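You operate a simulated robot arm through the tools that you are given. There is no shell and no other tool. Be economical: measure what you need, move in short steps, check, and stop when the job is done.

Carry out the task below with a simulated two-armed robot. There is one attempt and no reset: what you move stays moved.

TASK
Brake the trolley, load the crate two-handed and fit the stake pin.
Fine: the brake is on when the crate comes down and at the end; the slatted crate stands on the deck; the pin goes into the stake socket; the trolley stays put.
Where things are to end (x, y in the base frame): slatted crate within 40 mm of [510, -270].

The check looks at the end state, three seconds after you hand in, the way a careful person would. Anything else that was tipped, shoved, dropped, spilled or broken makes it a failure.

THE ROBOT
Two 7-joint arms with two-finger parallel grippers on one trunk, on a base that drives. Base frame: it is fixed to the floor where the robot stands at the start and does not move with it; the origin is under the middle of the robot, x ahead of it, y to its left, z up. Lengths are in mm, angles in rad, forces in N, time in s.
The left shoulder is at the start at [50, 177, 1029], the right one opposite. With the tool pointing down near the work surface each hand reaches from about 100 to 680 mm from the robot's upright axis, wherever it stands, measured 20 degrees to its own side. Places, roughly: brake rocker [600, 0, 600]; parcel trolley [500, -300, 400]; trolley deck [500, -300, 600]. Payload 3.43 kg a hand.
The TCP of each hand is the grasp point between the finger pads, 34 mm short of the fingertips. In the tool frame z runs along the fingers and y along their closing line. The gripper opens to 128 mm. The fingers are 24 mm wide and 12 mm thick; the gripper's body (48 by 130 mm) begins 96 mm behind the TCP.
Orientation is that of the tool frame in the base frame, as a unit quaternion [x, y, z, w]. With the fingers straight down and closing along the base's y, the tool's x points along the base's -x, its y along +y and its z along -z.

THE INTERFACE
- The arms move only by the tool move_arm. It takes "left_targets", "right_targets" or both (then of equal length, played together; a hand with none holds still); each is a list of rows, each a list of 3 entries, a list of its own where there are three numbers: the finger opening in mm, from 0 to 128, then the shift along the base's x, y, z in mm, then the turn, a rotation vector about the base's x, y, z in rad. In form: [[claw, [x, y, z], [ax, ay, az]], ...]. A call has 1 to 10 rows; each row is the pose to reach, as a shift and turn from the pose commanded when the call began. Each row takes 0.2 s and may step no farther than 50 mm and 0.15 rad from the row before; otherwise, or with a gripper value out of range, the whole call is refused. Where a pose cannot be reached the arm comes as near as it can. A force on the tool above 40 N (or 10 N above the force at the start of the call, whichever is more), or a blocked arm, ends the call early, and 0.2 s more pass. Each finger travels about 108 mm/s and halts on what it meets, pressing with about 40 N; the grip force reading is that of the motor and also rises with nothing between the fingers. The clock runs only during rows and for 0.2 s after the last one: add rows that repeat a pose to give the fingers time. It gives the time, the measured TCP pose, the force on the tool (base axes), the opening and the grip force at its end, in the units of the frame above (readings bear some noise), with the torque about the TCP (base axes, N m) and any sound that the robot's microphone picked up.
- Cameras (640 x 400 px; columns grow to the right, rows downward): "scene" is now at [135.2, -46, 1176.5]; the picture's right is [-0.56, -0.83, 0.00], its down [-0.59, 0.39, -0.70] and it looks along [0.59, -0.39, -0.71] (base axes); focal length 214 px, centre (320, 200). "left" rides on the left gripper at [76, 11, -160] in its tool frame; the picture's right is [-0.15, 0.99, 0.00], its down [-0.88, -0.13, -0.46] and it looks along [-0.45, -0.07, 0.89] (tool axes); focal length 234 px, centre (320, 200). "right" rides on the right gripper at [76, -11, -160] in its tool frame; the picture's right is [0.15, 0.99, 0.00], its down [-0.88, 0.13, -0.46] and it looks along [-0.45, 0.07, 0.89] (tool axes); focal length 234 px, centre (320, 200). There is no depth. A picture from a camera that has moved, and an enlarged one, comes with that camera's place and axes in the base frame and with its lens.
- grab_frame(camera): a new picture of that camera. It takes no simulated time.
- move_column(by): slides the trunk up (or, below 0, down) by that many mm; the arms and the scene camera ride with it, the base frame stays. It gives what a move gives, with no picture.
- drive_base(legs): drives the robot by 1 to 6 legs, each [ahead, turn to the left] in mm and rad, along the robot's own axes; the way and the turn of a leg run together, so that a leg with both is an arc; at most 1500 mm and 3.142 rad a leg. The arms and the cameras ride along, it lands a little off, and it stops where it bumps. It gives what a move gives.
- head_to(pan, tilt): turns the head with the scene camera to pan (to the left, within 1.396 rad either way) and tilt (down, from -0.506 to 1.204), counted from straight ahead of the robot. It gives what a move gives.
- close_up(camera, box): a new picture of the part [left, top, right, bottom] of that camera's present view, enlarged. It takes no simulated time.
- finish_job(): hands the job in; it is judged then, once.

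Work in short steps. Places have to be worked out from the pictures, the camera data and where the tool is seen: move nearer, look again, correct. Check each grasp and each placing, and mend what went wrong. You have 120 turns and 100 pictures in all, those below and enlarged ones among them. Open the grippers and draw the arms clear of the work before you hand the job in, unless the task says otherwise; then end with one line.

The tools are called after "Call:" as a command line: name --argument value ..., lists and objects as JSON in quotes. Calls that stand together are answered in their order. move_arm: Moves the arms, as the interface text tells. Its arguments: {"type":"object","properties":{"left_targets":{"type":"array","items":{"type":"array"}},"right_targets":{"type":"array","items":{"type":"array"}}},"required":[]} The other tools are called the same way: move_column (by) slides the trunk up or down; drive_base (legs) drives the base; head_to (pan, tilt) turns the head that bears the scene camera; grab_frame (camera) takes a picture; close_up (camera, box) takes an enlarged picture of a part of a camera's view; finish_job () hands the job in.

At the start:

```text
t: 0.0
left_ee_pos: [478.0, 9.0, 1010.0]
left_orientation: [-0.001, 1.0, 0.0, 0.0]
left_wrist_force: [-0.3, 0.4, 0.3]
left_wrist_torque: [0.01, -0.02, 0.02]
left_width: 128.1
left_gripper_force: 0.0
right_ee_pos: [297.6, -324.5, 1004.2]
right_orientation: [0.0, 1.0, 0.0, 0.0]
right_wrist_force: [0.0, -0.3, -0.1]
right_wrist_torque: [-0.01, 0.02, 0.02]
right_width: 128.2
right_gripper_force: 0.1
trunk travel left (down, up): [-200.0, 201.0]
robot x, y, heading: [4.7, 0.1, 0.006]
head pan, tilt: [-0.59, 0.789]
```

scene: 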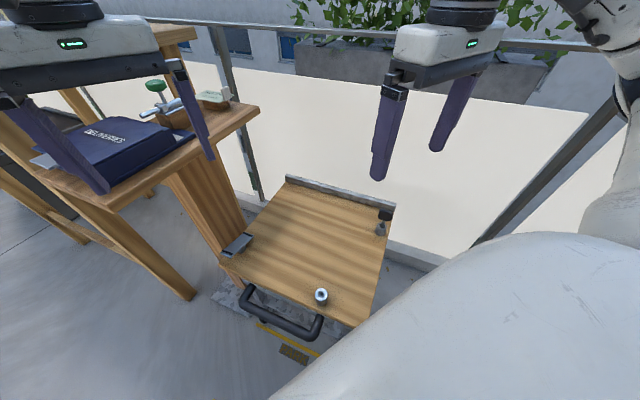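
right: 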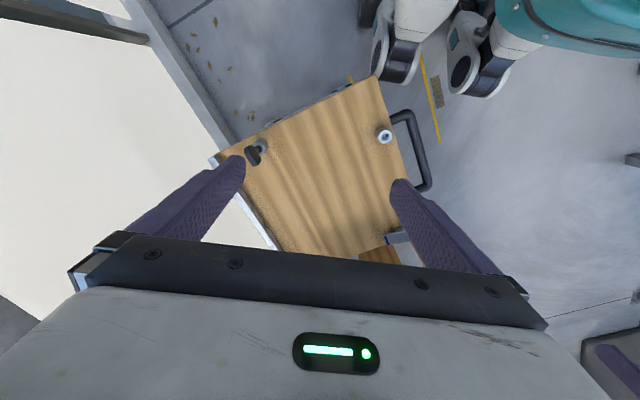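
left: 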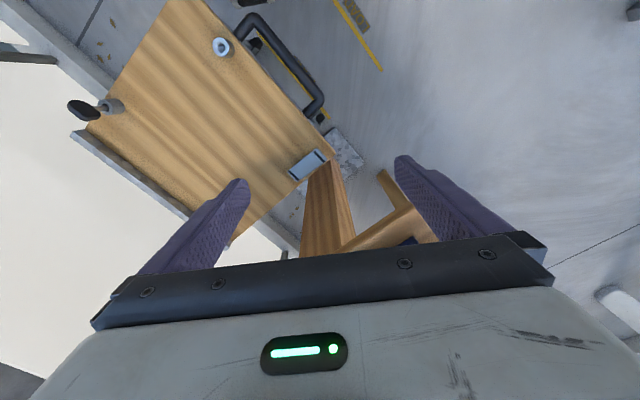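

The scene shows the trolley deck, a ring socket, a dark-topped thing at the far right and a grey rocker at the left. I look around for the crate and the pin.

Call:
head_to --pan 0.3 --tilt 0.75

Call:
grab_frame --camera "scene"

```text
t: 1.2
left_ee_pos: [479.4, 9.3, 1008.3]
left_orientation: [0.0, 1.0, 0.0, 0.0]
left_wrist_force: [0.7, 0.6, 0.1]
left_wrist_torque: [-0.01, 0.01, 0.0]
left_width: 128.1
left_gripper_force: 0.0
right_ee_pos: [297.7, -324.8, 1003.5]
right_orientation: [0.0, 1.0, 0.0, 0.0]
right_wrist_force: [-0.3, -1.1, 0.5]
right_wrist_torque: [0.0, -0.02, 0.05]
right_width: 128.0
right_gripper_force: 0.0
trunk travel left (down, up): [-200.0, 201.0]
robot x, y, heading: [1.9, 0.2, -0.004]
head pan, tilt: [0.3, 0.75]
```

```text
96 pictures are left
camera scene: at [147.0, 23.6, 1179.7], right [0.29, -0.96, 0.0], down [-0.65, -0.2, -0.73], along [0.7, 0.22, -0.68], focal length 214 px, centre (320, 200)
```

scene: 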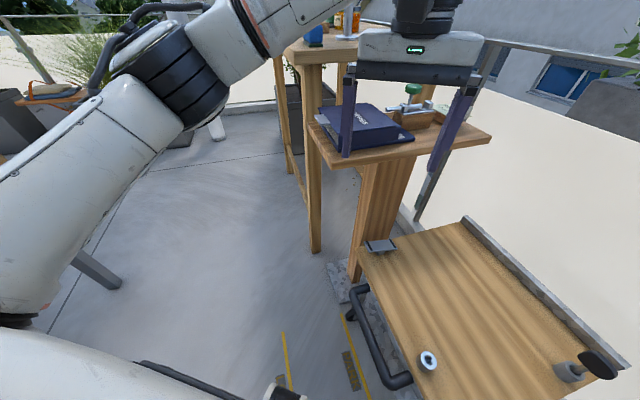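

No crate yet. I look farther left and right.

Call:
head_to --pan 1.3 --tilt 0.6

Call:
grab_frame --camera "scene"

Call:
head_to --pan -1.35 --tilt 0.7

Call:
grab_frame --camera "scene"

```text
t: 2.5
left_ee_pos: [478.6, 9.6, 1010.5]
left_orientation: [-0.001, 1.0, 0.0, -0.001]
left_wrist_force: [0.4, 0.7, -0.5]
left_wrist_torque: [-0.04, 0.01, 0.01]
left_width: 127.9
left_gripper_force: 0.0
right_ee_pos: [297.6, -325.6, 1003.6]
right_orientation: [0.0, 1.0, 0.0, 0.0]
right_wrist_force: [0.1, -0.5, 0.3]
right_wrist_torque: [0.03, -0.01, -0.06]
right_width: 127.8
right_gripper_force: 0.2
trunk travel left (down, up): [-200.0, 201.0]
robot x, y, heading: [-1.9, 0.1, -0.0]
head pan, tilt: [1.3, 0.6]
```

```text
95 pictures are left
camera scene: at [91.5, 84.3, 1192.5], right [0.96, -0.27, 0.0], down [-0.15, -0.54, -0.83], along [0.22, 0.79, -0.56], focal length 214 px, centre (320, 200)
```

scene: 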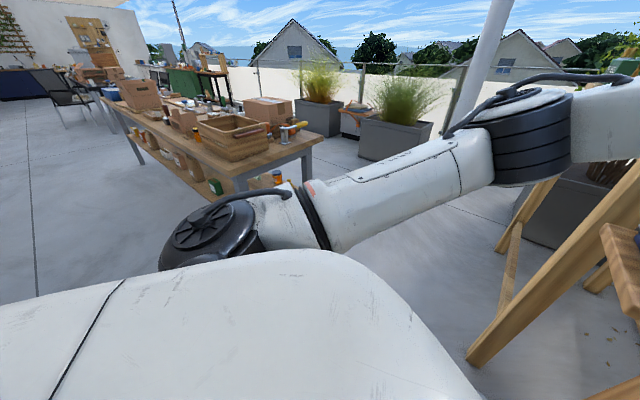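

```text
t: 4.8
left_ee_pos: [478.8, 8.0, 1008.8]
left_orientation: [-0.001, 1.0, 0.0, 0.0]
left_wrist_force: [-0.5, 0.0, -1.4]
left_wrist_torque: [0.01, 0.0, -0.02]
left_width: 128.1
left_gripper_force: 0.1
right_ee_pos: [298.1, -323.9, 1003.7]
right_orientation: [0.0, 1.0, 0.001, 0.0]
right_wrist_force: [0.0, -0.2, 0.6]
right_wrist_torque: [0.0, 0.04, -0.02]
right_width: 128.1
right_gripper_force: 0.0
trunk travel left (down, up): [-200.0, 201.0]
robot x, y, heading: [-0.4, -1.8, 0.0]
head pan, tilt: [-1.349, 0.7]
```

```text
94 pictures are left
camera scene: at [86.5, -83.7, 1183.9], right [-0.98, -0.22, 0.0], down [-0.14, 0.63, -0.76], along [0.17, -0.75, -0.64], focal length 214 px, centre (320, 200)
```

scene: 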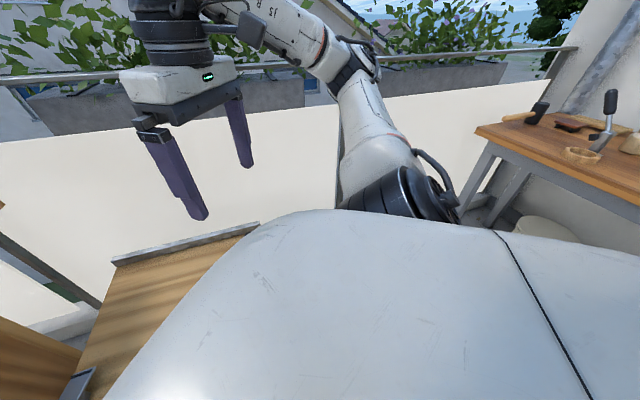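

A crate appears on the bench to the left at around [-130, 1900]. I look back there with an enlarged view.

Call:
head_to --pan 1.39 --tilt 0.4

Call:
close_up --camera "scene" --box '[80, 100, 400, 300]'

```text
t: 7.3
left_ee_pos: [478.6, 9.0, 1008.6]
left_orientation: [-0.001, 1.0, 0.0, 0.0]
left_wrist_force: [-0.1, -0.5, 0.1]
left_wrist_torque: [0.02, 0.01, 0.0]
left_width: 128.2
left_gripper_force: 0.0
right_ee_pos: [298.0, -325.3, 1003.4]
right_orientation: [-0.001, 1.0, 0.0, 0.0]
right_wrist_force: [-0.1, -0.2, -0.3]
right_wrist_torque: [0.04, -0.03, 0.02]
right_width: 128.1
right_gripper_force: 0.1
trunk travel left (down, up): [-200.0, 201.0]
robot x, y, heading: [-0.9, 1.6, -0.004]
head pan, tilt: [1.389, 0.4]
```

```text
2.00 times, centred on (240, 200) of scene
camera zoom: at [84.6, 90.3, 1210.8], right [0.98, -0.18, 0.0], down [-0.07, -0.38, -0.92], along [0.17, 0.91, -0.39], focal length 429 px, centre (480, 200)
```

zoom: 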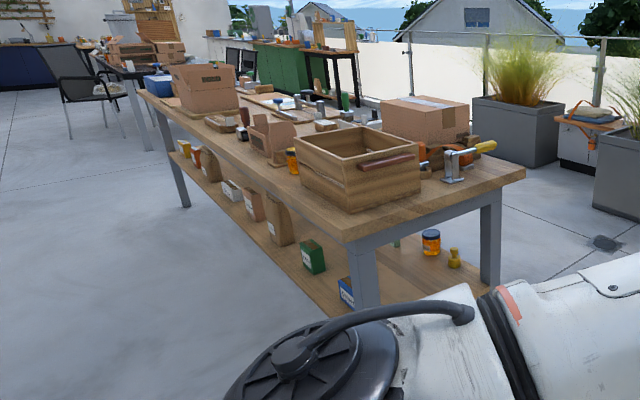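

A wooden crate with handles sits on that bench. Now I inspect the shelf near the trolley (green-knob item) and the deck in enlarged views.

Call:
head_to --pan 0.1 --tilt 0.6

Call:
grab_frame --camera "scene"

Call:
close_up --camera "scene" --box '[240, 80, 400, 180]'

```text
t: 8.7
left_ee_pos: [478.4, 9.1, 1010.1]
left_orientation: [-0.002, 1.0, 0.001, 0.0]
left_wrist_force: [0.0, -0.7, 0.3]
left_wrist_torque: [0.02, -0.04, 0.01]
left_width: 128.3
left_gripper_force: 0.0
right_ee_pos: [298.8, -324.3, 1002.5]
right_orientation: [0.001, 1.0, -0.001, 0.0]
right_wrist_force: [0.3, -0.3, 0.0]
right_wrist_torque: [0.04, -0.01, 0.0]
right_width: 127.8
right_gripper_force: 0.0
trunk travel left (down, up): [-200.0, 201.0]
robot x, y, heading: [0.2, -3.4, -0.004]
head pan, tilt: [0.099, 0.6]
```

```text
92 pictures are left
camera scene: at [155.7, 8.0, 1192.5], right [0.1, -0.99, 0.0], down [-0.56, -0.06, -0.83], along [0.82, 0.08, -0.56], focal length 214 px, centre (320, 200)
```

scene: 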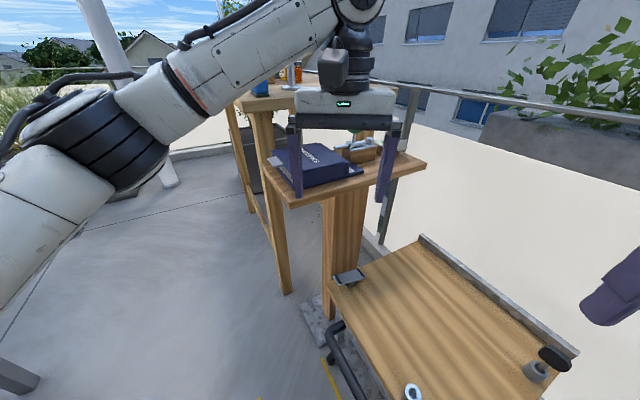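

```text
4.00 times, centred on (320, 130) of scene
camera zoom: at [155.7, 8.0, 1192.5], right [0.1, -0.99, 0.0], down [-0.56, -0.06, -0.83], along [0.82, 0.08, -0.56], focal length 858 px, centre (320, 480)
```

zoom: 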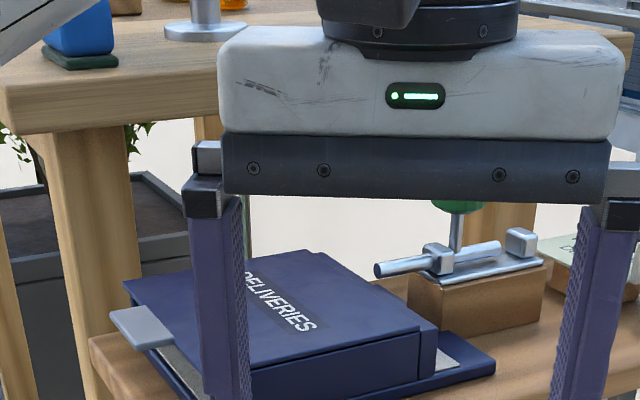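

Next I enlarge the deck: the ring, the black-topped part and the rocker.

Call:
close_up --camera "right" --box '[200, 70, 460, 270]'

Call:
head_to --pan -0.45 --tilt 0.9

Call:
grab_frame --camera "scene"

```text
2.00 times, centred on (330, 170) of right
camera zoom: at [222.0, -334.9, 1163.5], right [-0.15, 0.99, 0.0], down [0.88, 0.13, 0.46], along [0.45, 0.07, -0.89], focal length 468 px, centre (300, 260)
```

zoom: 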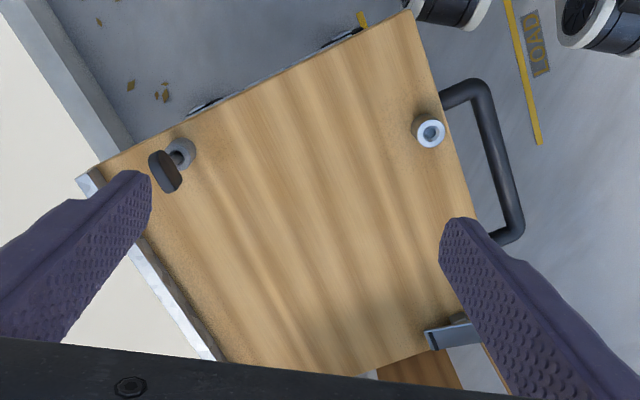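

```text
t: 9.7
left_ee_pos: [477.8, 8.6, 1009.6]
left_orientation: [-0.001, 1.0, 0.0, 0.0]
left_wrist_force: [0.3, -0.4, -0.3]
left_wrist_torque: [0.0, 0.0, 0.0]
left_width: 128.1
left_gripper_force: 0.0
right_ee_pos: [298.3, -324.6, 1004.0]
right_orientation: [0.0, 1.0, 0.0, 0.0]
right_wrist_force: [-0.1, -0.5, -0.7]
right_wrist_torque: [-0.02, 0.0, 0.05]
right_width: 127.7
right_gripper_force: 0.0
trunk travel left (down, up): [-200.0, 201.0]
robot x, y, heading: [-3.1, -1.8, 0.005]
head pan, tilt: [-0.45, 0.901]
```

```text
89 pictures are left
camera scene: at [135.8, -33.6, 1167.8], right [-0.43, -0.9, 0.0], down [-0.71, 0.34, -0.62], along [0.56, -0.27, -0.78], focal length 214 px, centre (320, 200)
```

scene: 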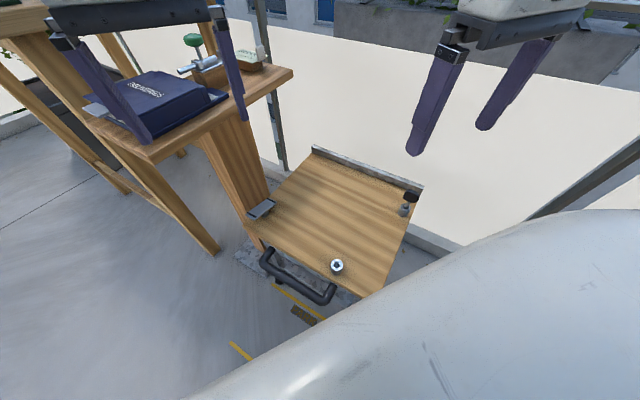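

I estimate the ring at ~[307,-166], far pin-like thing ~[372,-446], rocker ~[592,-42]. Enlarging the shelf gadget, and the pin-like thing.

Call:
close_up --camera "scene" --box '[160, 20, 300, 110]'

Call:
close_up --camera "scene" --box '[230, 170, 430, 300]'

```text
4.44 times, centred on (230, 65) of scene
camera zoom: at [135.8, -33.6, 1167.8], right [-0.43, -0.9, 0.0], down [-0.71, 0.34, -0.62], along [0.56, -0.27, -0.78], focal length 953 px, centre (720, 800)
```

zoom: 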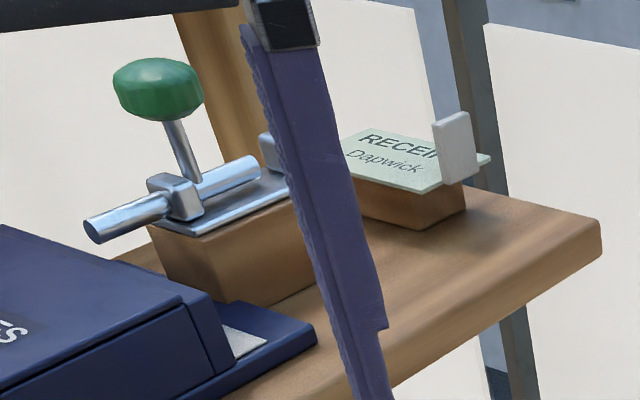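

```text
3.08 times, centred on (330, 235) of scene
camera zoom: at [135.8, -33.6, 1167.8], right [-0.43, -0.9, 0.0], down [-0.71, 0.34, -0.62], along [0.56, -0.27, -0.78], focal length 660 px, centre (289, 92)
```

zoom: 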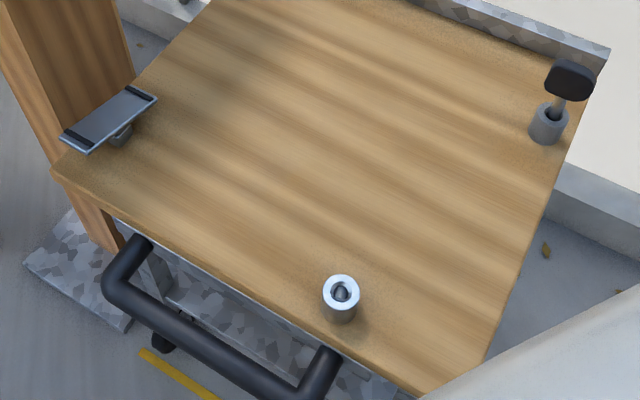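

The black-gripped pin stands in a holder at the far corner; the bright near ring is the empty stake socket. I look closely at the rocker with the left camera.

Call:
close_up --camera "left" --box '[260, 125, 360, 190]'

Call:
close_up --camera "scene" --box '[235, 185, 295, 230]'

```text
6.15 times, centred on (310, 158) of left
camera zoom: at [403.0, 19.6, 1168.9], right [0.14, 0.99, 0.0], down [0.88, -0.13, 0.46], along [0.45, -0.07, -0.89], focal length 1441 px, centre (382, 462)
```

zoom: 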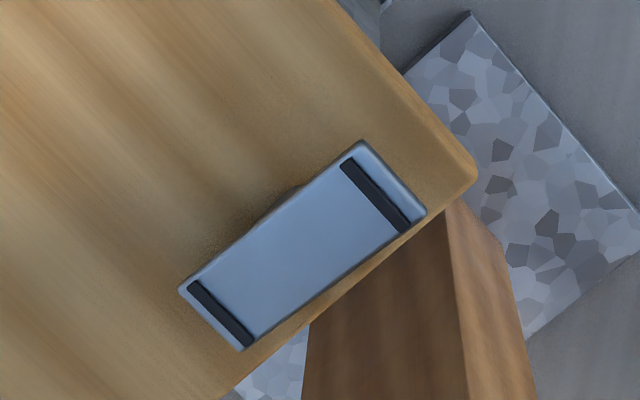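

```text
8.89 times, centred on (265, 208) of scene
camera zoom: at [135.8, -33.6, 1167.8], right [-0.43, -0.9, 0.0], down [-0.71, 0.34, -0.62], along [0.56, -0.27, -0.78], focal length 1906 px, centre (809, 133)
```

zoom: 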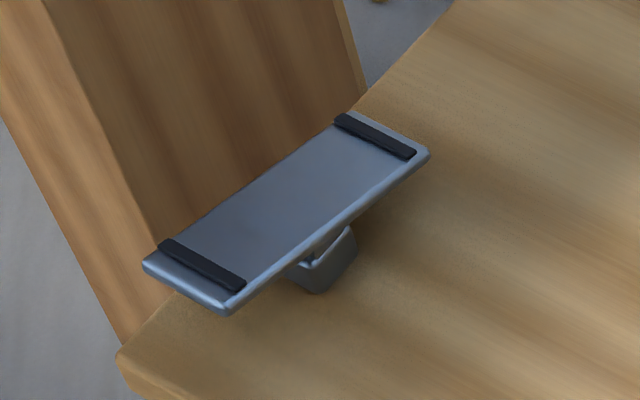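

Triangulating, the rocker's near end is at ~[564,-4,615], higher than the far end ~[618,-82,590]; I'll press the near end down. I close the left hand and descend above it.

Call:
move_arm --left_targets '[[80, [20, -3, -20], [0, 0, 0]], [40, [40, -6, -60], [0, 0, 0]], [0, [60, -9, -100], [0, 0, 0]], [0, [75, -12, -145], [0, 0, 0]], [0, [88, -15, -190], [0, 0, 0]], [0, [88, -15, -235], [0, 0, 0]], [0, [88, -15, -280], [0, 0, 0]], [0, [88, -15, -300], [0, 0, 0]]]'

Call:
grab_frame --camera "left"

Call:
close_up --camera "scene" --box '[180, 120, 340, 240]'

```text
t: 11.5
left_ee_pos: [565.9, -5.8, 707.3]
left_orientation: [-0.001, 1.0, 0.0, 0.0]
left_wrist_force: [0.1, 0.9, -0.4]
left_wrist_torque: [0.01, 0.0, 0.03]
left_width: 0.0
left_gripper_force: 32.3
right_ee_pos: [298.2, -324.9, 1004.5]
right_orientation: [-0.001, 1.0, 0.0, 0.0]
right_wrist_force: [-0.3, -0.1, -0.2]
right_wrist_torque: [0.0, 0.01, 0.03]
right_width: 128.0
right_gripper_force: 0.1
trunk travel left (down, up): [-200.0, 201.0]
robot x, y, heading: [1.6, 2.0, 0.002]
head pan, tilt: [-0.45, 0.901]
```

```text
84 pictures are left
camera left: at [491.0, 5.1, 867.0], right [0.14, 0.99, 0.0], down [0.88, -0.13, 0.46], along [0.45, -0.07, -0.89], focal length 234 px, centre (320, 200)
```

left: 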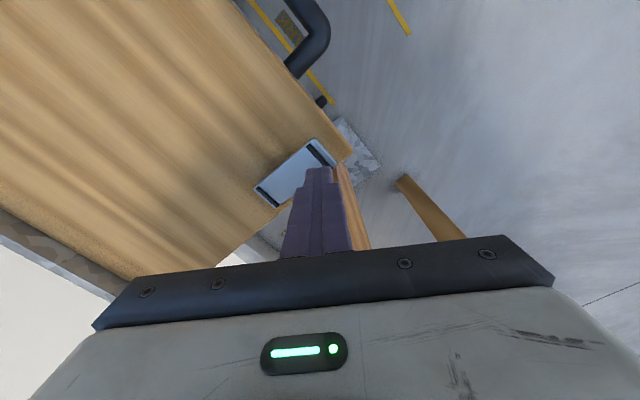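

```text
3.33 times, centred on (260, 180) of scene
camera zoom: at [135.8, -33.7, 1167.8], right [-0.44, -0.9, 0.0], down [-0.71, 0.34, -0.62], along [0.56, -0.27, -0.78], focal length 715 px, centre (520, 267)
```

zoom: 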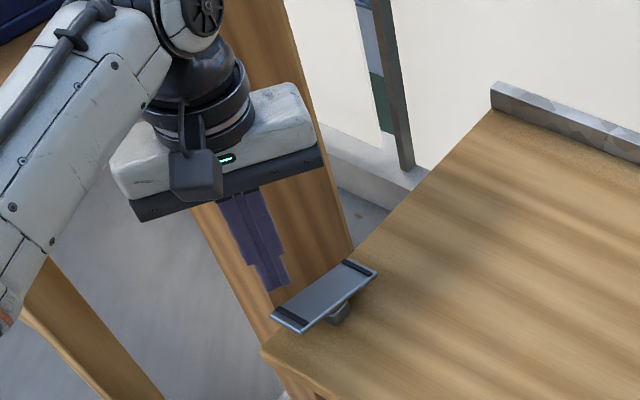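

The fingertip is right over the raised end. I press down stepwise; the force limit will stop me.

Call:
move_arm --left_targets '[[0, [-3, -3, -30], [0, 0, 0]], [0, [-3, -3, -45], [0, 0, 0]], [0, [-3, -3, -55], [0, 0, 0]], [0, [-3, -3, -62], [0, 0, 0]], [0, [-3, -3, -69], [0, 0, 0]], [0, [-3, -3, -76], [0, 0, 0]], [0, [-3, -3, -83], [0, 0, 0]]]'

Call:
close_up --camera "scene" --box '[180, 120, 340, 240]'

```text
t: 12.9
left_ee_pos: [563.0, -9.2, 642.9]
left_orientation: [0.0, 1.0, 0.002, 0.001]
left_wrist_force: [-14.4, 7.8, 22.0]
left_wrist_torque: [-0.01, 0.24, -0.05]
left_width: 0.2
left_gripper_force: 32.6
right_ee_pos: [295.9, -323.3, 1005.1]
right_orientation: [0.0, 1.0, 0.001, 0.001]
right_wrist_force: [-0.2, 0.4, -0.4]
right_wrist_torque: [0.04, 0.01, -0.01]
right_width: 128.1
right_gripper_force: 0.0
trunk travel left (down, up): [-200.0, 201.0]
robot x, y, heading: [0.1, -1.3, 0.002]
head pan, tilt: [-0.45, 0.901]
stopped in row 7 (left hand): the force on the tool passed its limit (the readings are from after the stop); the commanded pose is now the measured one
```

```text
3.33 times, centred on (260, 180) of scene
camera zoom: at [133.1, -32.9, 1168.3], right [-0.43, -0.9, 0.0], down [-0.7, 0.34, -0.62], along [0.56, -0.27, -0.78], focal length 715 px, centre (520, 267)
```

zoom: 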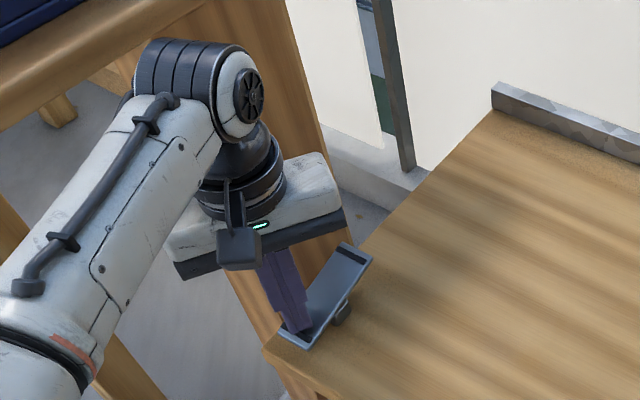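

The rocker tipped to the near side and reached a stop. I lift off and check that it stays.

Call:
move_arm --left_targets '[[0, [0, 0, 20], [0, 0, 0]], [0, [0, 0, 60], [0, 0, 0]], [0, [0, 0, 110], [0, 0, 0]], [0, [-20, 10, 160], [0, 0, 0]], [0, [-40, 20, 200], [0, 0, 0]]]'

Call:
close_up --camera "scene" --box '[235, 185, 295, 230]'

Call:
close_up --camera "left" --box '[240, 100, 400, 200]'

```text
refused: row 4 steps farther than a row can; nothing moved
```

```text
8.89 times, centred on (265, 208) of scene
camera zoom: at [133.1, -32.9, 1168.3], right [-0.43, -0.9, 0.0], down [-0.7, 0.34, -0.62], along [0.56, -0.27, -0.78], focal length 1906 px, centre (809, 133)
```

zoom: 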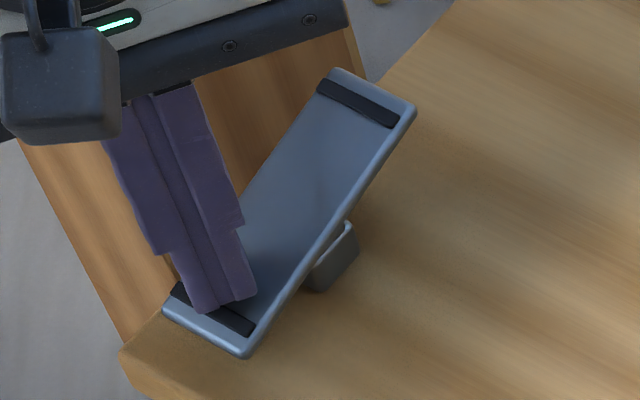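

```text
4.00 times, centred on (320, 150) of left
camera zoom: at [487.8, 2.3, 801.8], right [0.15, 0.99, 0.0], down [0.88, -0.13, 0.46], along [0.45, -0.06, -0.89], focal length 937 px, centre (320, 400)
```

zoom: 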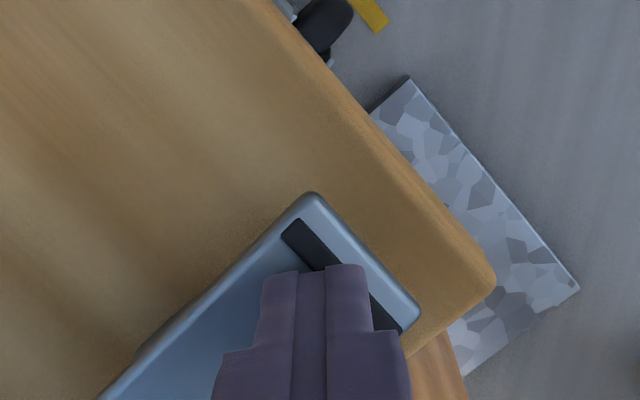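

The row step was too long; redo the lift in smaller steps.

Call:
move_arm --left_targets '[[0, [0, 0, 20], [0, 0, 0]], [0, [0, 0, 60], [0, 0, 0]], [0, [0, 0, 105], [0, 0, 0]], [0, [-15, 10, 145], [0, 0, 0]], [0, [-30, 20, 185], [0, 0, 0]]]'

Call:
close_up --camera "scene" --box '[235, 185, 295, 230]'

Call:
close_up --camera "left" --box '[240, 100, 400, 200]'

```text
t: 14.1
left_ee_pos: [534.1, 11.7, 822.0]
left_orientation: [0.0, 1.0, 0.001, 0.0]
left_wrist_force: [-1.1, -0.8, -1.2]
left_wrist_torque: [0.01, -0.04, -0.01]
left_width: 0.0
left_gripper_force: 32.5
right_ee_pos: [297.9, -323.6, 1003.6]
right_orientation: [-0.001, 1.0, 0.0, 0.0]
right_wrist_force: [0.9, 0.0, 1.1]
right_wrist_torque: [0.02, -0.01, 0.0]
right_width: 127.8
right_gripper_force: 0.1
trunk travel left (down, up): [-200.0, 201.0]
robot x, y, heading: [-1.6, 2.8, -0.0]
head pan, tilt: [-0.45, 0.901]
```

```text
8.89 times, centred on (265, 208) of scene
camera zoom: at [135.3, -33.4, 1167.7], right [-0.43, -0.9, 0.0], down [-0.71, 0.34, -0.62], along [0.56, -0.27, -0.78], focal length 1906 px, centre (809, 133)
```

zoom: 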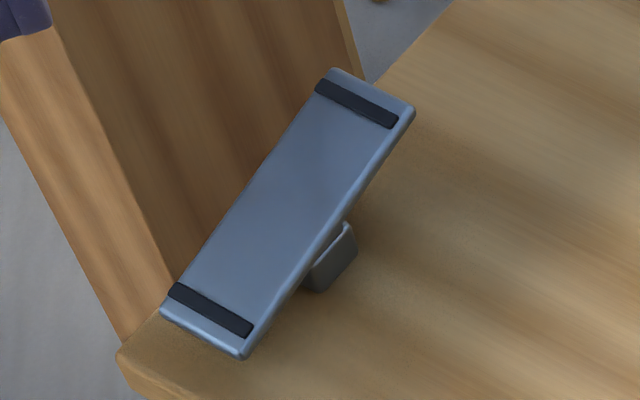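

```text
4.00 times, centred on (320, 150) of left
camera zoom: at [459.4, 22.8, 981.5], right [0.15, 0.99, 0.0], down [0.88, -0.13, 0.46], along [0.45, -0.06, -0.89], focal length 937 px, centre (320, 400)
```

zoom: 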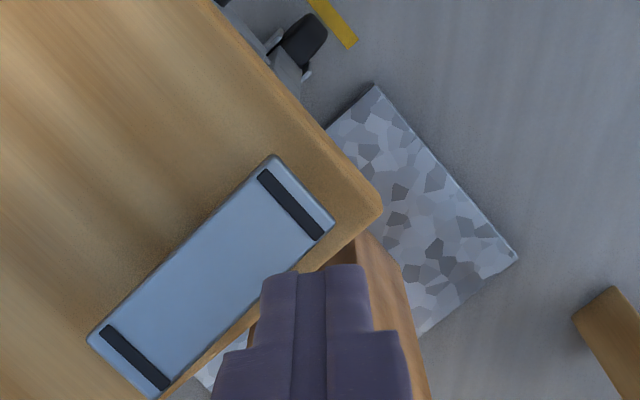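

The rocker stays latched on its near end, so I take the brake as set. Next, the pin before the crate (the deck is free): I move the right hand to look at the pin from closer.

Call:
move_arm --right_targets '[[128, [0, -30, -30], [0, 0, 0]], [128, [0, -60, -65], [0, 0, 0]], [128, [0, -90, -100], [0, 0, 0]], [128, [0, -115, -140], [0, 0, 0]], [128, [0, -115, -170], [0, 0, 0]]]'

Call:
grab_frame --camera "right"

Call:
grab_frame --camera "scene"

```text
t: 15.3
left_ee_pos: [535.5, 11.7, 822.5]
left_orientation: [0.0, 1.0, 0.001, 0.0]
left_wrist_force: [0.6, 0.4, -0.5]
left_wrist_torque: [0.0, 0.01, 0.01]
left_width: 0.0
left_gripper_force: 33.0
right_ee_pos: [300.1, -442.0, 836.4]
right_orientation: [-0.001, 1.0, 0.0, 0.001]
right_wrist_force: [-0.1, 0.0, 0.2]
right_wrist_torque: [0.0, 0.03, -0.01]
right_width: 128.1
right_gripper_force: 0.1
trunk travel left (down, up): [-200.0, 201.0]
robot x, y, heading: [-1.9, 3.4, -0.002]
head pan, tilt: [-0.45, 0.901]
```

```text
77 pictures are left
camera right: at [223.6, -451.4, 994.8], right [-0.15, 0.99, 0.0], down [0.88, 0.13, 0.46], along [0.45, 0.07, -0.89], focal length 234 px, centre (320, 200)
```

right: 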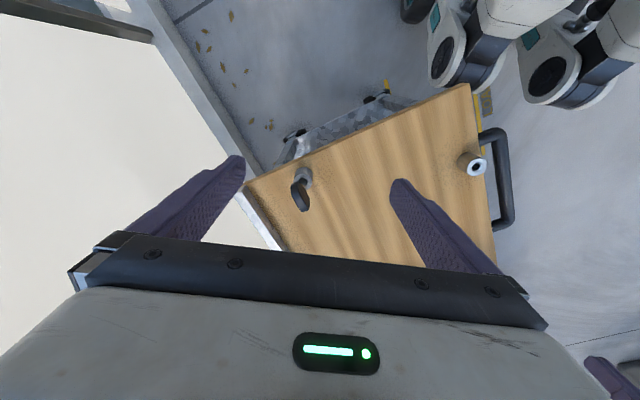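

```text
76 pictures are left
camera scene: at [135.6, -33.4, 1167.8], right [-0.43, -0.9, 0.0], down [-0.71, 0.34, -0.62], along [0.56, -0.27, -0.78], focal length 214 px, centre (320, 200)
```

scene: 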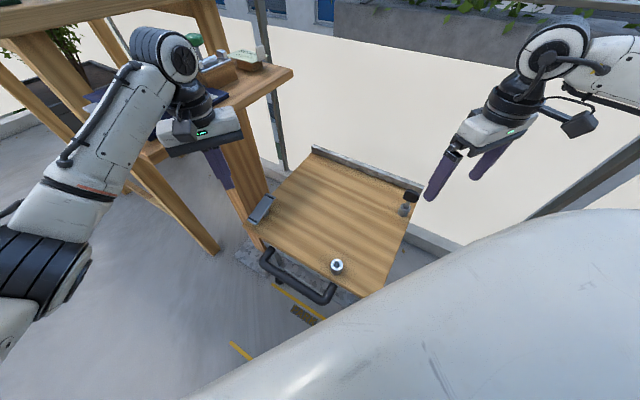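

Call:
close_up --camera "right" --box '[260, 140, 340, 230]'

Call:
close_up --camera "scene" --box '[380, 175, 430, 225]'

Call:
close_up --camera "right" --box '[440, 130, 520, 200]'

```text
4.44 times, centred on (300, 185) of right
camera zoom: at [223.6, -451.4, 994.8], right [-0.15, 0.99, 0.0], down [0.88, 0.13, 0.46], along [0.45, 0.07, -0.89], focal length 1041 px, centre (409, 267)
```

zoom: 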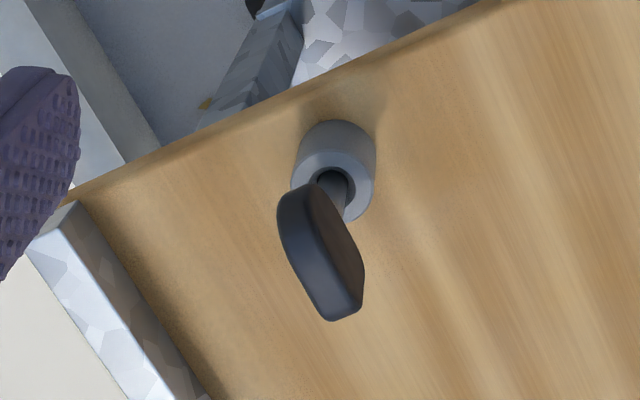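

```text
8.00 times, centred on (405, 200) of scene
camera zoom: at [135.6, -33.4, 1167.8], right [-0.43, -0.9, 0.0], down [-0.71, 0.34, -0.62], along [0.56, -0.27, -0.78], focal length 1716 px, centre (-360, 200)
```

zoom: 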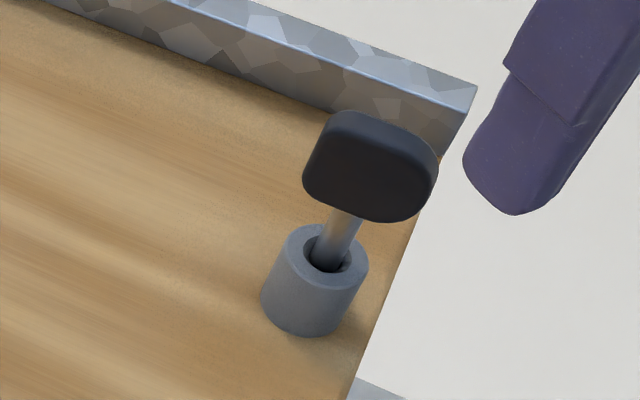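

```text
5.71 times, centred on (480, 165) of right
camera zoom: at [223.6, -451.4, 994.8], right [-0.15, 0.99, 0.0], down [0.88, 0.13, 0.46], along [0.45, 0.07, -0.89], focal length 1338 px, centre (-594, 400)
```

zoom: 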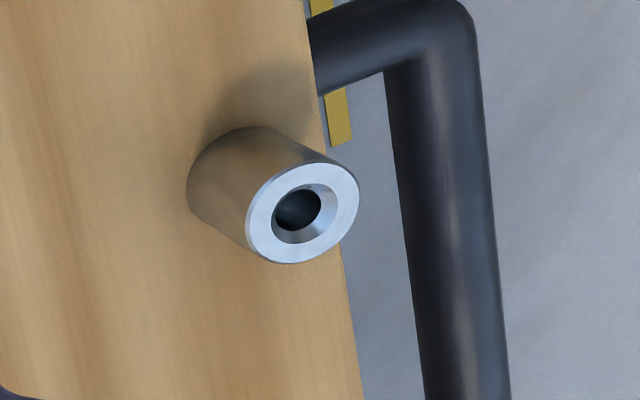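

Holder top triangulates to ~[384,-456,618], pin head to ~[387,-456,672], pin vertical, flat faces normal to about 123°. I turn the right hand 0.57 rad and hover above it with a moderately open claw.

Call:
move_arm --right_targets '[[100, [20, -4, 0], [0, 0, 0.14]], [80, [45, -8, 0], [0, 0, 0.28]], [70, [70, -12, 0], [0, 0, 0.42]], [70, [87, -14, -20], [0, 0, 0.57]], [70, [87, -14, -60], [0, 0, 0.57]], [70, [87, -14, -60], [0, 0, 0.57]]]'

Call:
grab_frame --camera "right"

Call:
close_up --camera "scene" --box '[360, 125, 460, 225]'

```text
t: 16.7
left_ee_pos: [535.4, 12.2, 822.1]
left_orientation: [0.0, 1.0, 0.001, 0.0]
left_wrist_force: [-0.3, 0.5, 0.6]
left_wrist_torque: [0.02, 0.01, 0.01]
left_width: 0.2
left_gripper_force: 33.3
right_ee_pos: [365.5, -365.7, 794.6]
right_orientation: [-0.28, 0.96, -0.002, 0.001]
right_wrist_force: [0.0, -0.6, 0.3]
right_wrist_torque: [0.0, -0.01, -0.01]
right_width: 70.0
right_gripper_force: 0.0
right hand out of reach, approached as far as the arm can: row 3, 4, 5, 6
trunk travel left (down, up): [-200.0, 201.0]
robot x, y, heading: [1.2, -2.0, -0.003]
head pan, tilt: [-0.45, 0.901]
```

```text
72 pictures are left
camera right: at [306.4, -415.1, 953.9], right [-0.66, 0.76, 0.0], down [0.67, 0.58, 0.45], along [0.35, 0.3, -0.89], focal length 234 px, centre (320, 200)
```

right: 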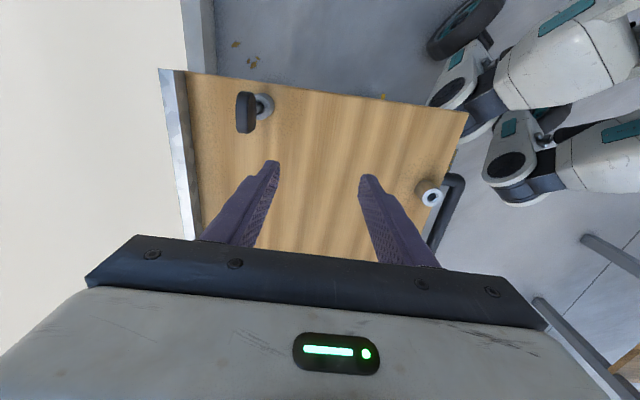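

```text
4.00 times, centred on (410, 175) of scene
camera zoom: at [135.6, -33.4, 1167.8], right [-0.43, -0.9, 0.0], down [-0.71, 0.34, -0.62], along [0.56, -0.27, -0.78], focal length 858 px, centre (-40, 300)
```

zoom: 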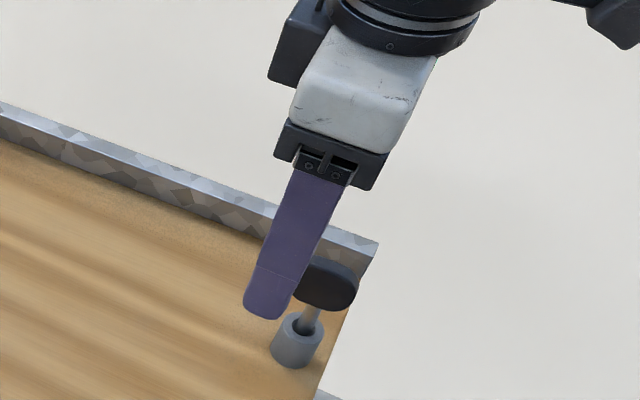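

That yaw is out of reach at this spot. Gripping the head along its longer axis (yaw ≈ -1.0) suits the arm better; I turn back first in small rows.

Call:
move_arm --right_targets '[[100, [0, 0, 10], [0, 0, -0.14]], [110, [0, 0, 20], [0, 0, -0.28]], [120, [0, 0, 30], [0, 0, -0.42]], [120, [0, 0, 30], [0, 0, -0.57]], [120, [0, 0, 30], [0, 0, -0.71]], [120, [0, 0, 30], [0, 0, -0.85]], [110, [0, 0, 30], [0, 0, -1.0]], [110, [0, 0, 30], [0, 0, -1.14]], [110, [0, 0, 30], [0, 0, -1.28]], [110, [0, 0, 30], [0, 0, -1.42]]]'

```text
t: 18.9
left_ee_pos: [534.6, 11.0, 822.9]
left_orientation: [0.0, 1.0, 0.001, 0.001]
left_wrist_force: [-0.1, -0.6, 0.4]
left_wrist_torque: [0.04, 0.01, 0.02]
left_width: 0.1
left_gripper_force: 33.3
right_ee_pos: [366.7, -363.6, 824.5]
right_orientation: [0.413, 0.911, 0.0, 0.0]
right_wrist_force: [0.1, -0.5, 0.0]
right_wrist_torque: [-0.01, 0.0, -0.03]
right_width: 110.1
right_gripper_force: 0.0
trunk travel left (down, up): [-200.0, 201.0]
robot x, y, heading: [-2.9, -0.8, -0.001]
head pan, tilt: [-0.45, 0.901]
```

Commanded pose follows the measured one; yaw is now -0.85. I turn 0.14 more and move over the pin head at [387,-456].

Call:
move_arm --right_targets '[[110, [5, -30, 0], [0, 0, -0.14]], [110, [12, -62, 0], [0, 0, -0.14]], [110, [20, -92, 0], [0, 0, -0.14]], [110, [20, -92, -40], [0, 0, -0.14]], [110, [20, -92, -40], [0, 0, -0.14]]]'

Call:
grab_frame --camera "right"

Call:
close_up --camera "scene" --box '[360, 125, 460, 225]'

```text
t: 20.1
left_ee_pos: [535.5, 11.6, 820.8]
left_orientation: [0.0, 1.0, 0.001, 0.001]
left_wrist_force: [-0.1, 0.5, -0.3]
left_wrist_torque: [-0.01, -0.02, 0.01]
left_width: 0.0
left_gripper_force: 33.4
right_ee_pos: [383.1, -457.7, 783.1]
right_orientation: [0.475, 0.88, 0.0, 0.0]
right_wrist_force: [-0.5, -0.7, 0.0]
right_wrist_torque: [0.0, 0.01, -0.03]
right_width: 110.1
right_gripper_force: 0.2
trunk travel left (down, up): [-200.0, 201.0]
robot x, y, heading: [-1.9, -3.4, -0.001]
head pan, tilt: [-0.45, 0.901]
```

```text
70 pictures are left
camera right: at [332.1, -399.5, 943.3], right [0.75, 0.67, 0.0], down [0.59, -0.66, 0.46], along [0.3, -0.34, -0.89], focal length 234 px, centre (320, 200)
```

right: 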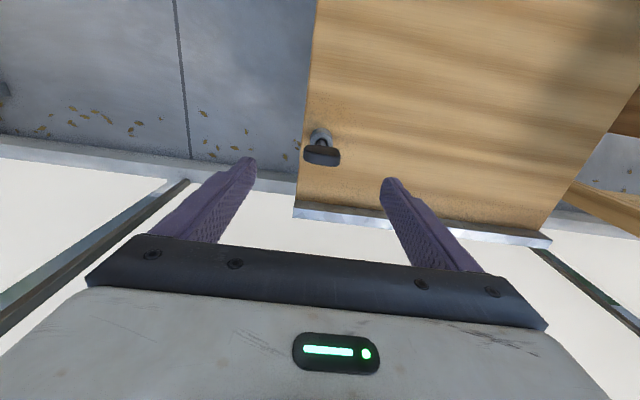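

```text
4.00 times, centred on (410, 175) of scene
camera zoom: at [135.6, -33.4, 1167.8], right [-0.43, -0.9, 0.0], down [-0.71, 0.34, -0.62], along [0.56, -0.27, -0.78], focal length 858 px, centre (-40, 300)
```

zoom: 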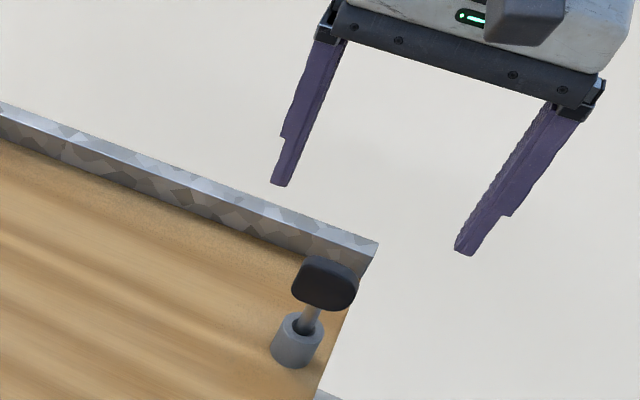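

The pin head is centred between the fingers (~[386,-457]). I descend to z≈668 and close.

Call:
move_arm --right_targets '[[100, [0, 0, -40], [0, 0, 0]], [90, [0, 0, -75], [0, 0, 0]], [80, [0, 0, -100], [0, 0, 0]], [80, [0, 0, -116], [0, 0, 0]], [80, [0, 0, -116], [0, 0, 0]]]'

Call:
grab_frame --camera "right"

Call:
close_up --camera "scene" --box '[360, 145, 440, 225]'

```text
t: 21.3
left_ee_pos: [535.7, 12.1, 821.4]
left_orientation: [-0.001, 1.0, 0.001, 0.001]
left_wrist_force: [0.6, 0.2, 0.5]
left_wrist_torque: [-0.01, -0.04, 0.04]
left_width: 0.0
left_gripper_force: 32.7
right_ee_pos: [385.8, -456.1, 666.7]
right_orientation: [0.475, 0.88, 0.0, -0.001]
right_wrist_force: [-0.3, 0.8, 0.2]
right_wrist_torque: [-0.01, -0.01, -0.01]
right_width: 79.9
right_gripper_force: 0.0
trunk travel left (down, up): [-200.0, 201.0]
robot x, y, heading: [1.2, -1.8, 0.003]
head pan, tilt: [-0.45, 0.901]
```

```text
68 pictures are left
camera right: at [334.9, -398.9, 825.9], right [0.75, 0.67, 0.0], down [0.59, -0.66, 0.46], along [0.3, -0.34, -0.89], focal length 234 px, centre (320, 200)
```

right: 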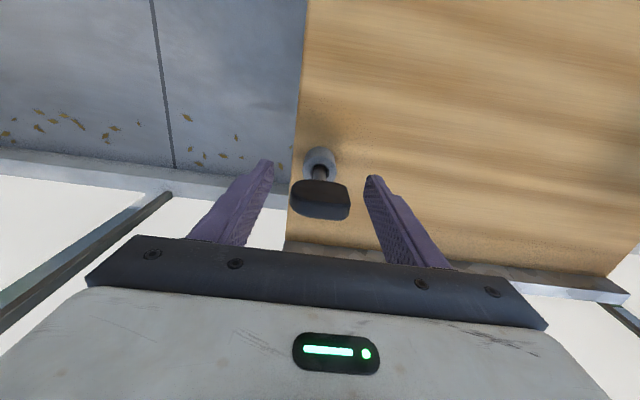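

```text
5.00 times, centred on (400, 185) of scene
camera zoom: at [135.6, -33.4, 1167.7], right [-0.43, -0.9, 0.0], down [-0.71, 0.34, -0.62], along [0.56, -0.27, -0.78], focal length 1072 px, centre (-80, 275)
```

zoom: 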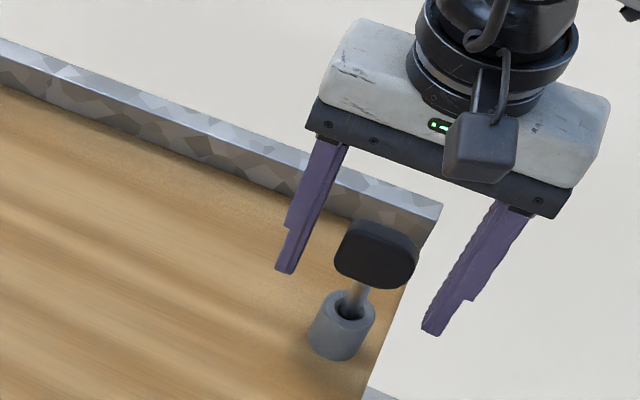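

The TCP should project at about (319,193), right on the head. Close.

Call:
move_arm --right_targets '[[50, [0, 0, 0], [0, 0, 0]], [25, [0, 0, 0], [0, 0, 0]], [0, [0, 0, 0], [0, 0, 0]], [0, [0, 0, 0], [0, 0, 0]]]'

Call:
grab_frame --camera "right"

```text
t: 22.3
left_ee_pos: [534.9, 11.0, 821.6]
left_orientation: [0.0, 1.0, 0.001, 0.001]
left_wrist_force: [0.0, 0.6, -0.5]
left_wrist_torque: [-0.01, -0.01, -0.02]
left_width: 0.0
left_gripper_force: 33.3
right_ee_pos: [385.8, -456.5, 666.3]
right_orientation: [0.475, 0.88, 0.001, 0.0]
right_wrist_force: [-0.7, -0.2, 0.0]
right_wrist_torque: [0.0, 0.01, -0.01]
right_width: 42.8
right_gripper_force: 39.3
trunk travel left (down, up): [-200.0, 201.0]
robot x, y, heading: [-0.7, -1.4, 0.0]
head pan, tilt: [-0.45, 0.901]
```

```text
66 pictures are left
camera right: at [335.0, -398.8, 826.3], right [0.75, 0.67, 0.0], down [0.59, -0.66, 0.46], along [0.3, -0.34, -0.89], focal length 234 px, centre (320, 200)
```

right: 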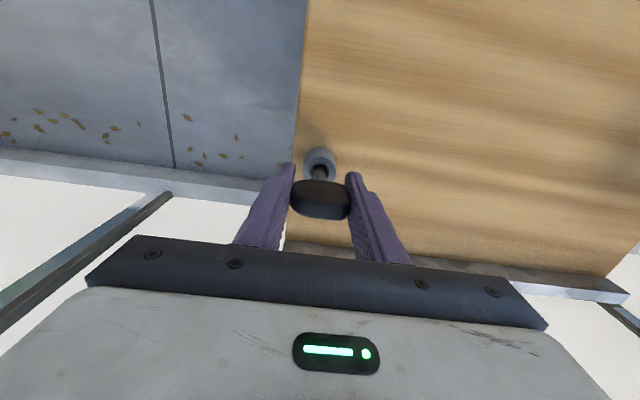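

Gripped at 42.8 mm, no side forces. Lift straight up.

Call:
move_arm --right_targets '[[0, [0, 0, 15], [0, 0, 0]], [0, [0, 0, 30], [0, 0, 0]], [0, [0, 0, 50], [0, 0, 0]], [0, [0, 0, 80], [0, 0, 0]], [0, [0, 0, 120], [0, 0, 0]], [0, [0, 0, 150], [0, 0, 0]]]'

Call:
grab_frame --camera "right"

Call:
close_up --camera "scene" --box '[360, 85, 480, 225]'

```text
t: 23.7
left_ee_pos: [536.8, 11.3, 821.2]
left_orientation: [0.0, 1.0, 0.001, 0.001]
left_wrist_force: [-0.5, -0.1, -0.5]
left_wrist_torque: [0.02, -0.01, 0.02]
left_width: 0.2
left_gripper_force: 33.8
right_ee_pos: [387.2, -455.1, 817.9]
right_orientation: [0.475, 0.88, -0.001, 0.0]
right_wrist_force: [0.4, -0.3, -1.1]
right_wrist_torque: [0.01, 0.01, -0.02]
right_width: 43.3
right_gripper_force: 40.0
trunk travel left (down, up): [-200.0, 201.0]
robot x, y, heading: [0.8, 2.5, -0.002]
head pan, tilt: [-0.45, 0.901]
```

```text
65 pictures are left
camera right: at [336.4, -396.8, 977.8], right [0.75, 0.67, 0.0], down [0.59, -0.66, 0.46], along [0.3, -0.34, -0.89], focal length 234 px, centre (320, 200)
```

right: 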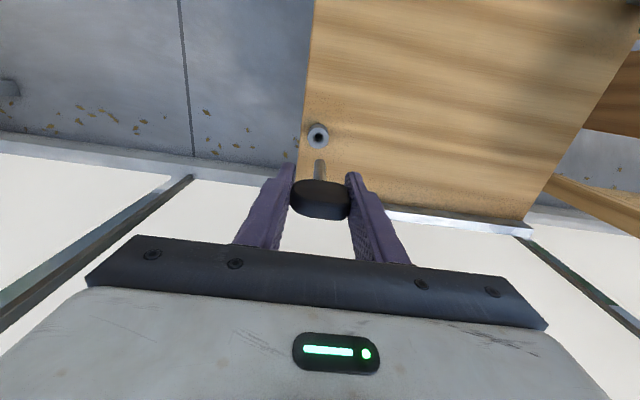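

```text
2.86 times, centred on (420, 155) of scene
camera zoom: at [135.6, -33.4, 1167.7], right [-0.43, -0.9, 0.0], down [-0.71, 0.34, -0.62], along [0.56, -0.27, -0.78], focal length 613 px, centre (34, 329)
```

zoom: 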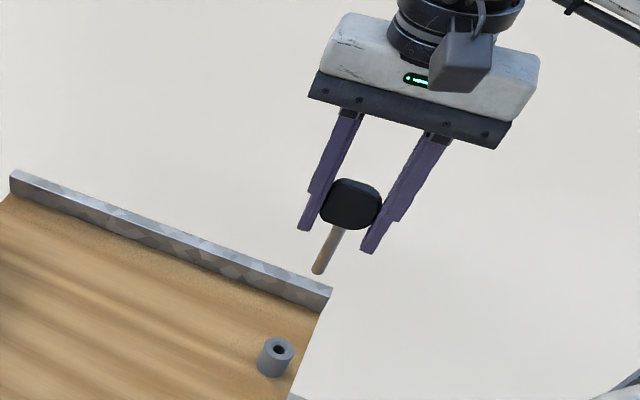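

Pin held upright; its tip is ~68 mm below the TCP. I carry it over toward the socket near [307,-168] at a safe height.

Call:
move_arm --right_targets '[[0, [-10, 40, 0], [0, 0, 0]], [0, [-22, 82, 0], [0, 0, 0]], [0, [-34, 124, 0], [0, 0, 0]], [0, [-46, 166, 0], [0, 0, 0]], [0, [-58, 208, 0], [0, 0, 0]], [0, [-70, 250, 0], [0, 0, 0]], [0, [-80, 288, -10], [0, 0, 0]], [0, [-80, 288, -25], [0, 0, 0]], [0, [-80, 288, -25], [0, 0, 0]]]'

Call:
grab_frame --camera "right"

Call:
close_up --camera "scene" --box '[270, 185, 410, 295]'

```text
t: 25.7
left_ee_pos: [535.5, 11.9, 821.6]
left_orientation: [0.0, 1.0, 0.001, 0.0]
left_wrist_force: [-0.3, 0.1, 0.4]
left_wrist_torque: [0.0, 0.06, -0.02]
left_width: 0.1
left_gripper_force: 33.6
right_ee_pos: [306.6, -170.4, 792.3]
right_orientation: [0.475, 0.88, -0.001, -0.001]
right_wrist_force: [-0.4, 0.2, -1.2]
right_wrist_torque: [0.01, 0.02, -0.02]
right_width: 43.0
right_gripper_force: 39.6
trunk travel left (down, up): [-200.0, 201.0]
robot x, y, heading: [3.3, 0.3, 0.002]
head pan, tilt: [-0.45, 0.901]
```

```text
63 pictures are left
camera right: at [254.9, -111.9, 952.8], right [0.75, 0.67, 0.0], down [0.59, -0.66, 0.46], along [0.3, -0.34, -0.89], focal length 234 px, centre (320, 200)
```

right: 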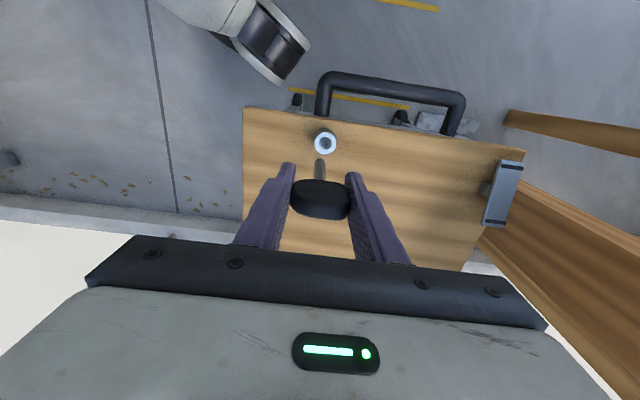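

```text
3.64 times, centred on (340, 240) of scene
camera zoom: at [135.6, -33.5, 1167.7], right [-0.43, -0.9, 0.0], down [-0.71, 0.34, -0.62], along [0.56, -0.27, -0.78], focal length 780 px, centre (247, 54)
```

zoom: 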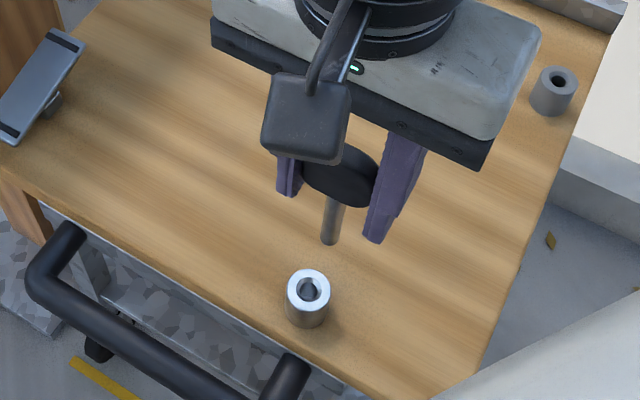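

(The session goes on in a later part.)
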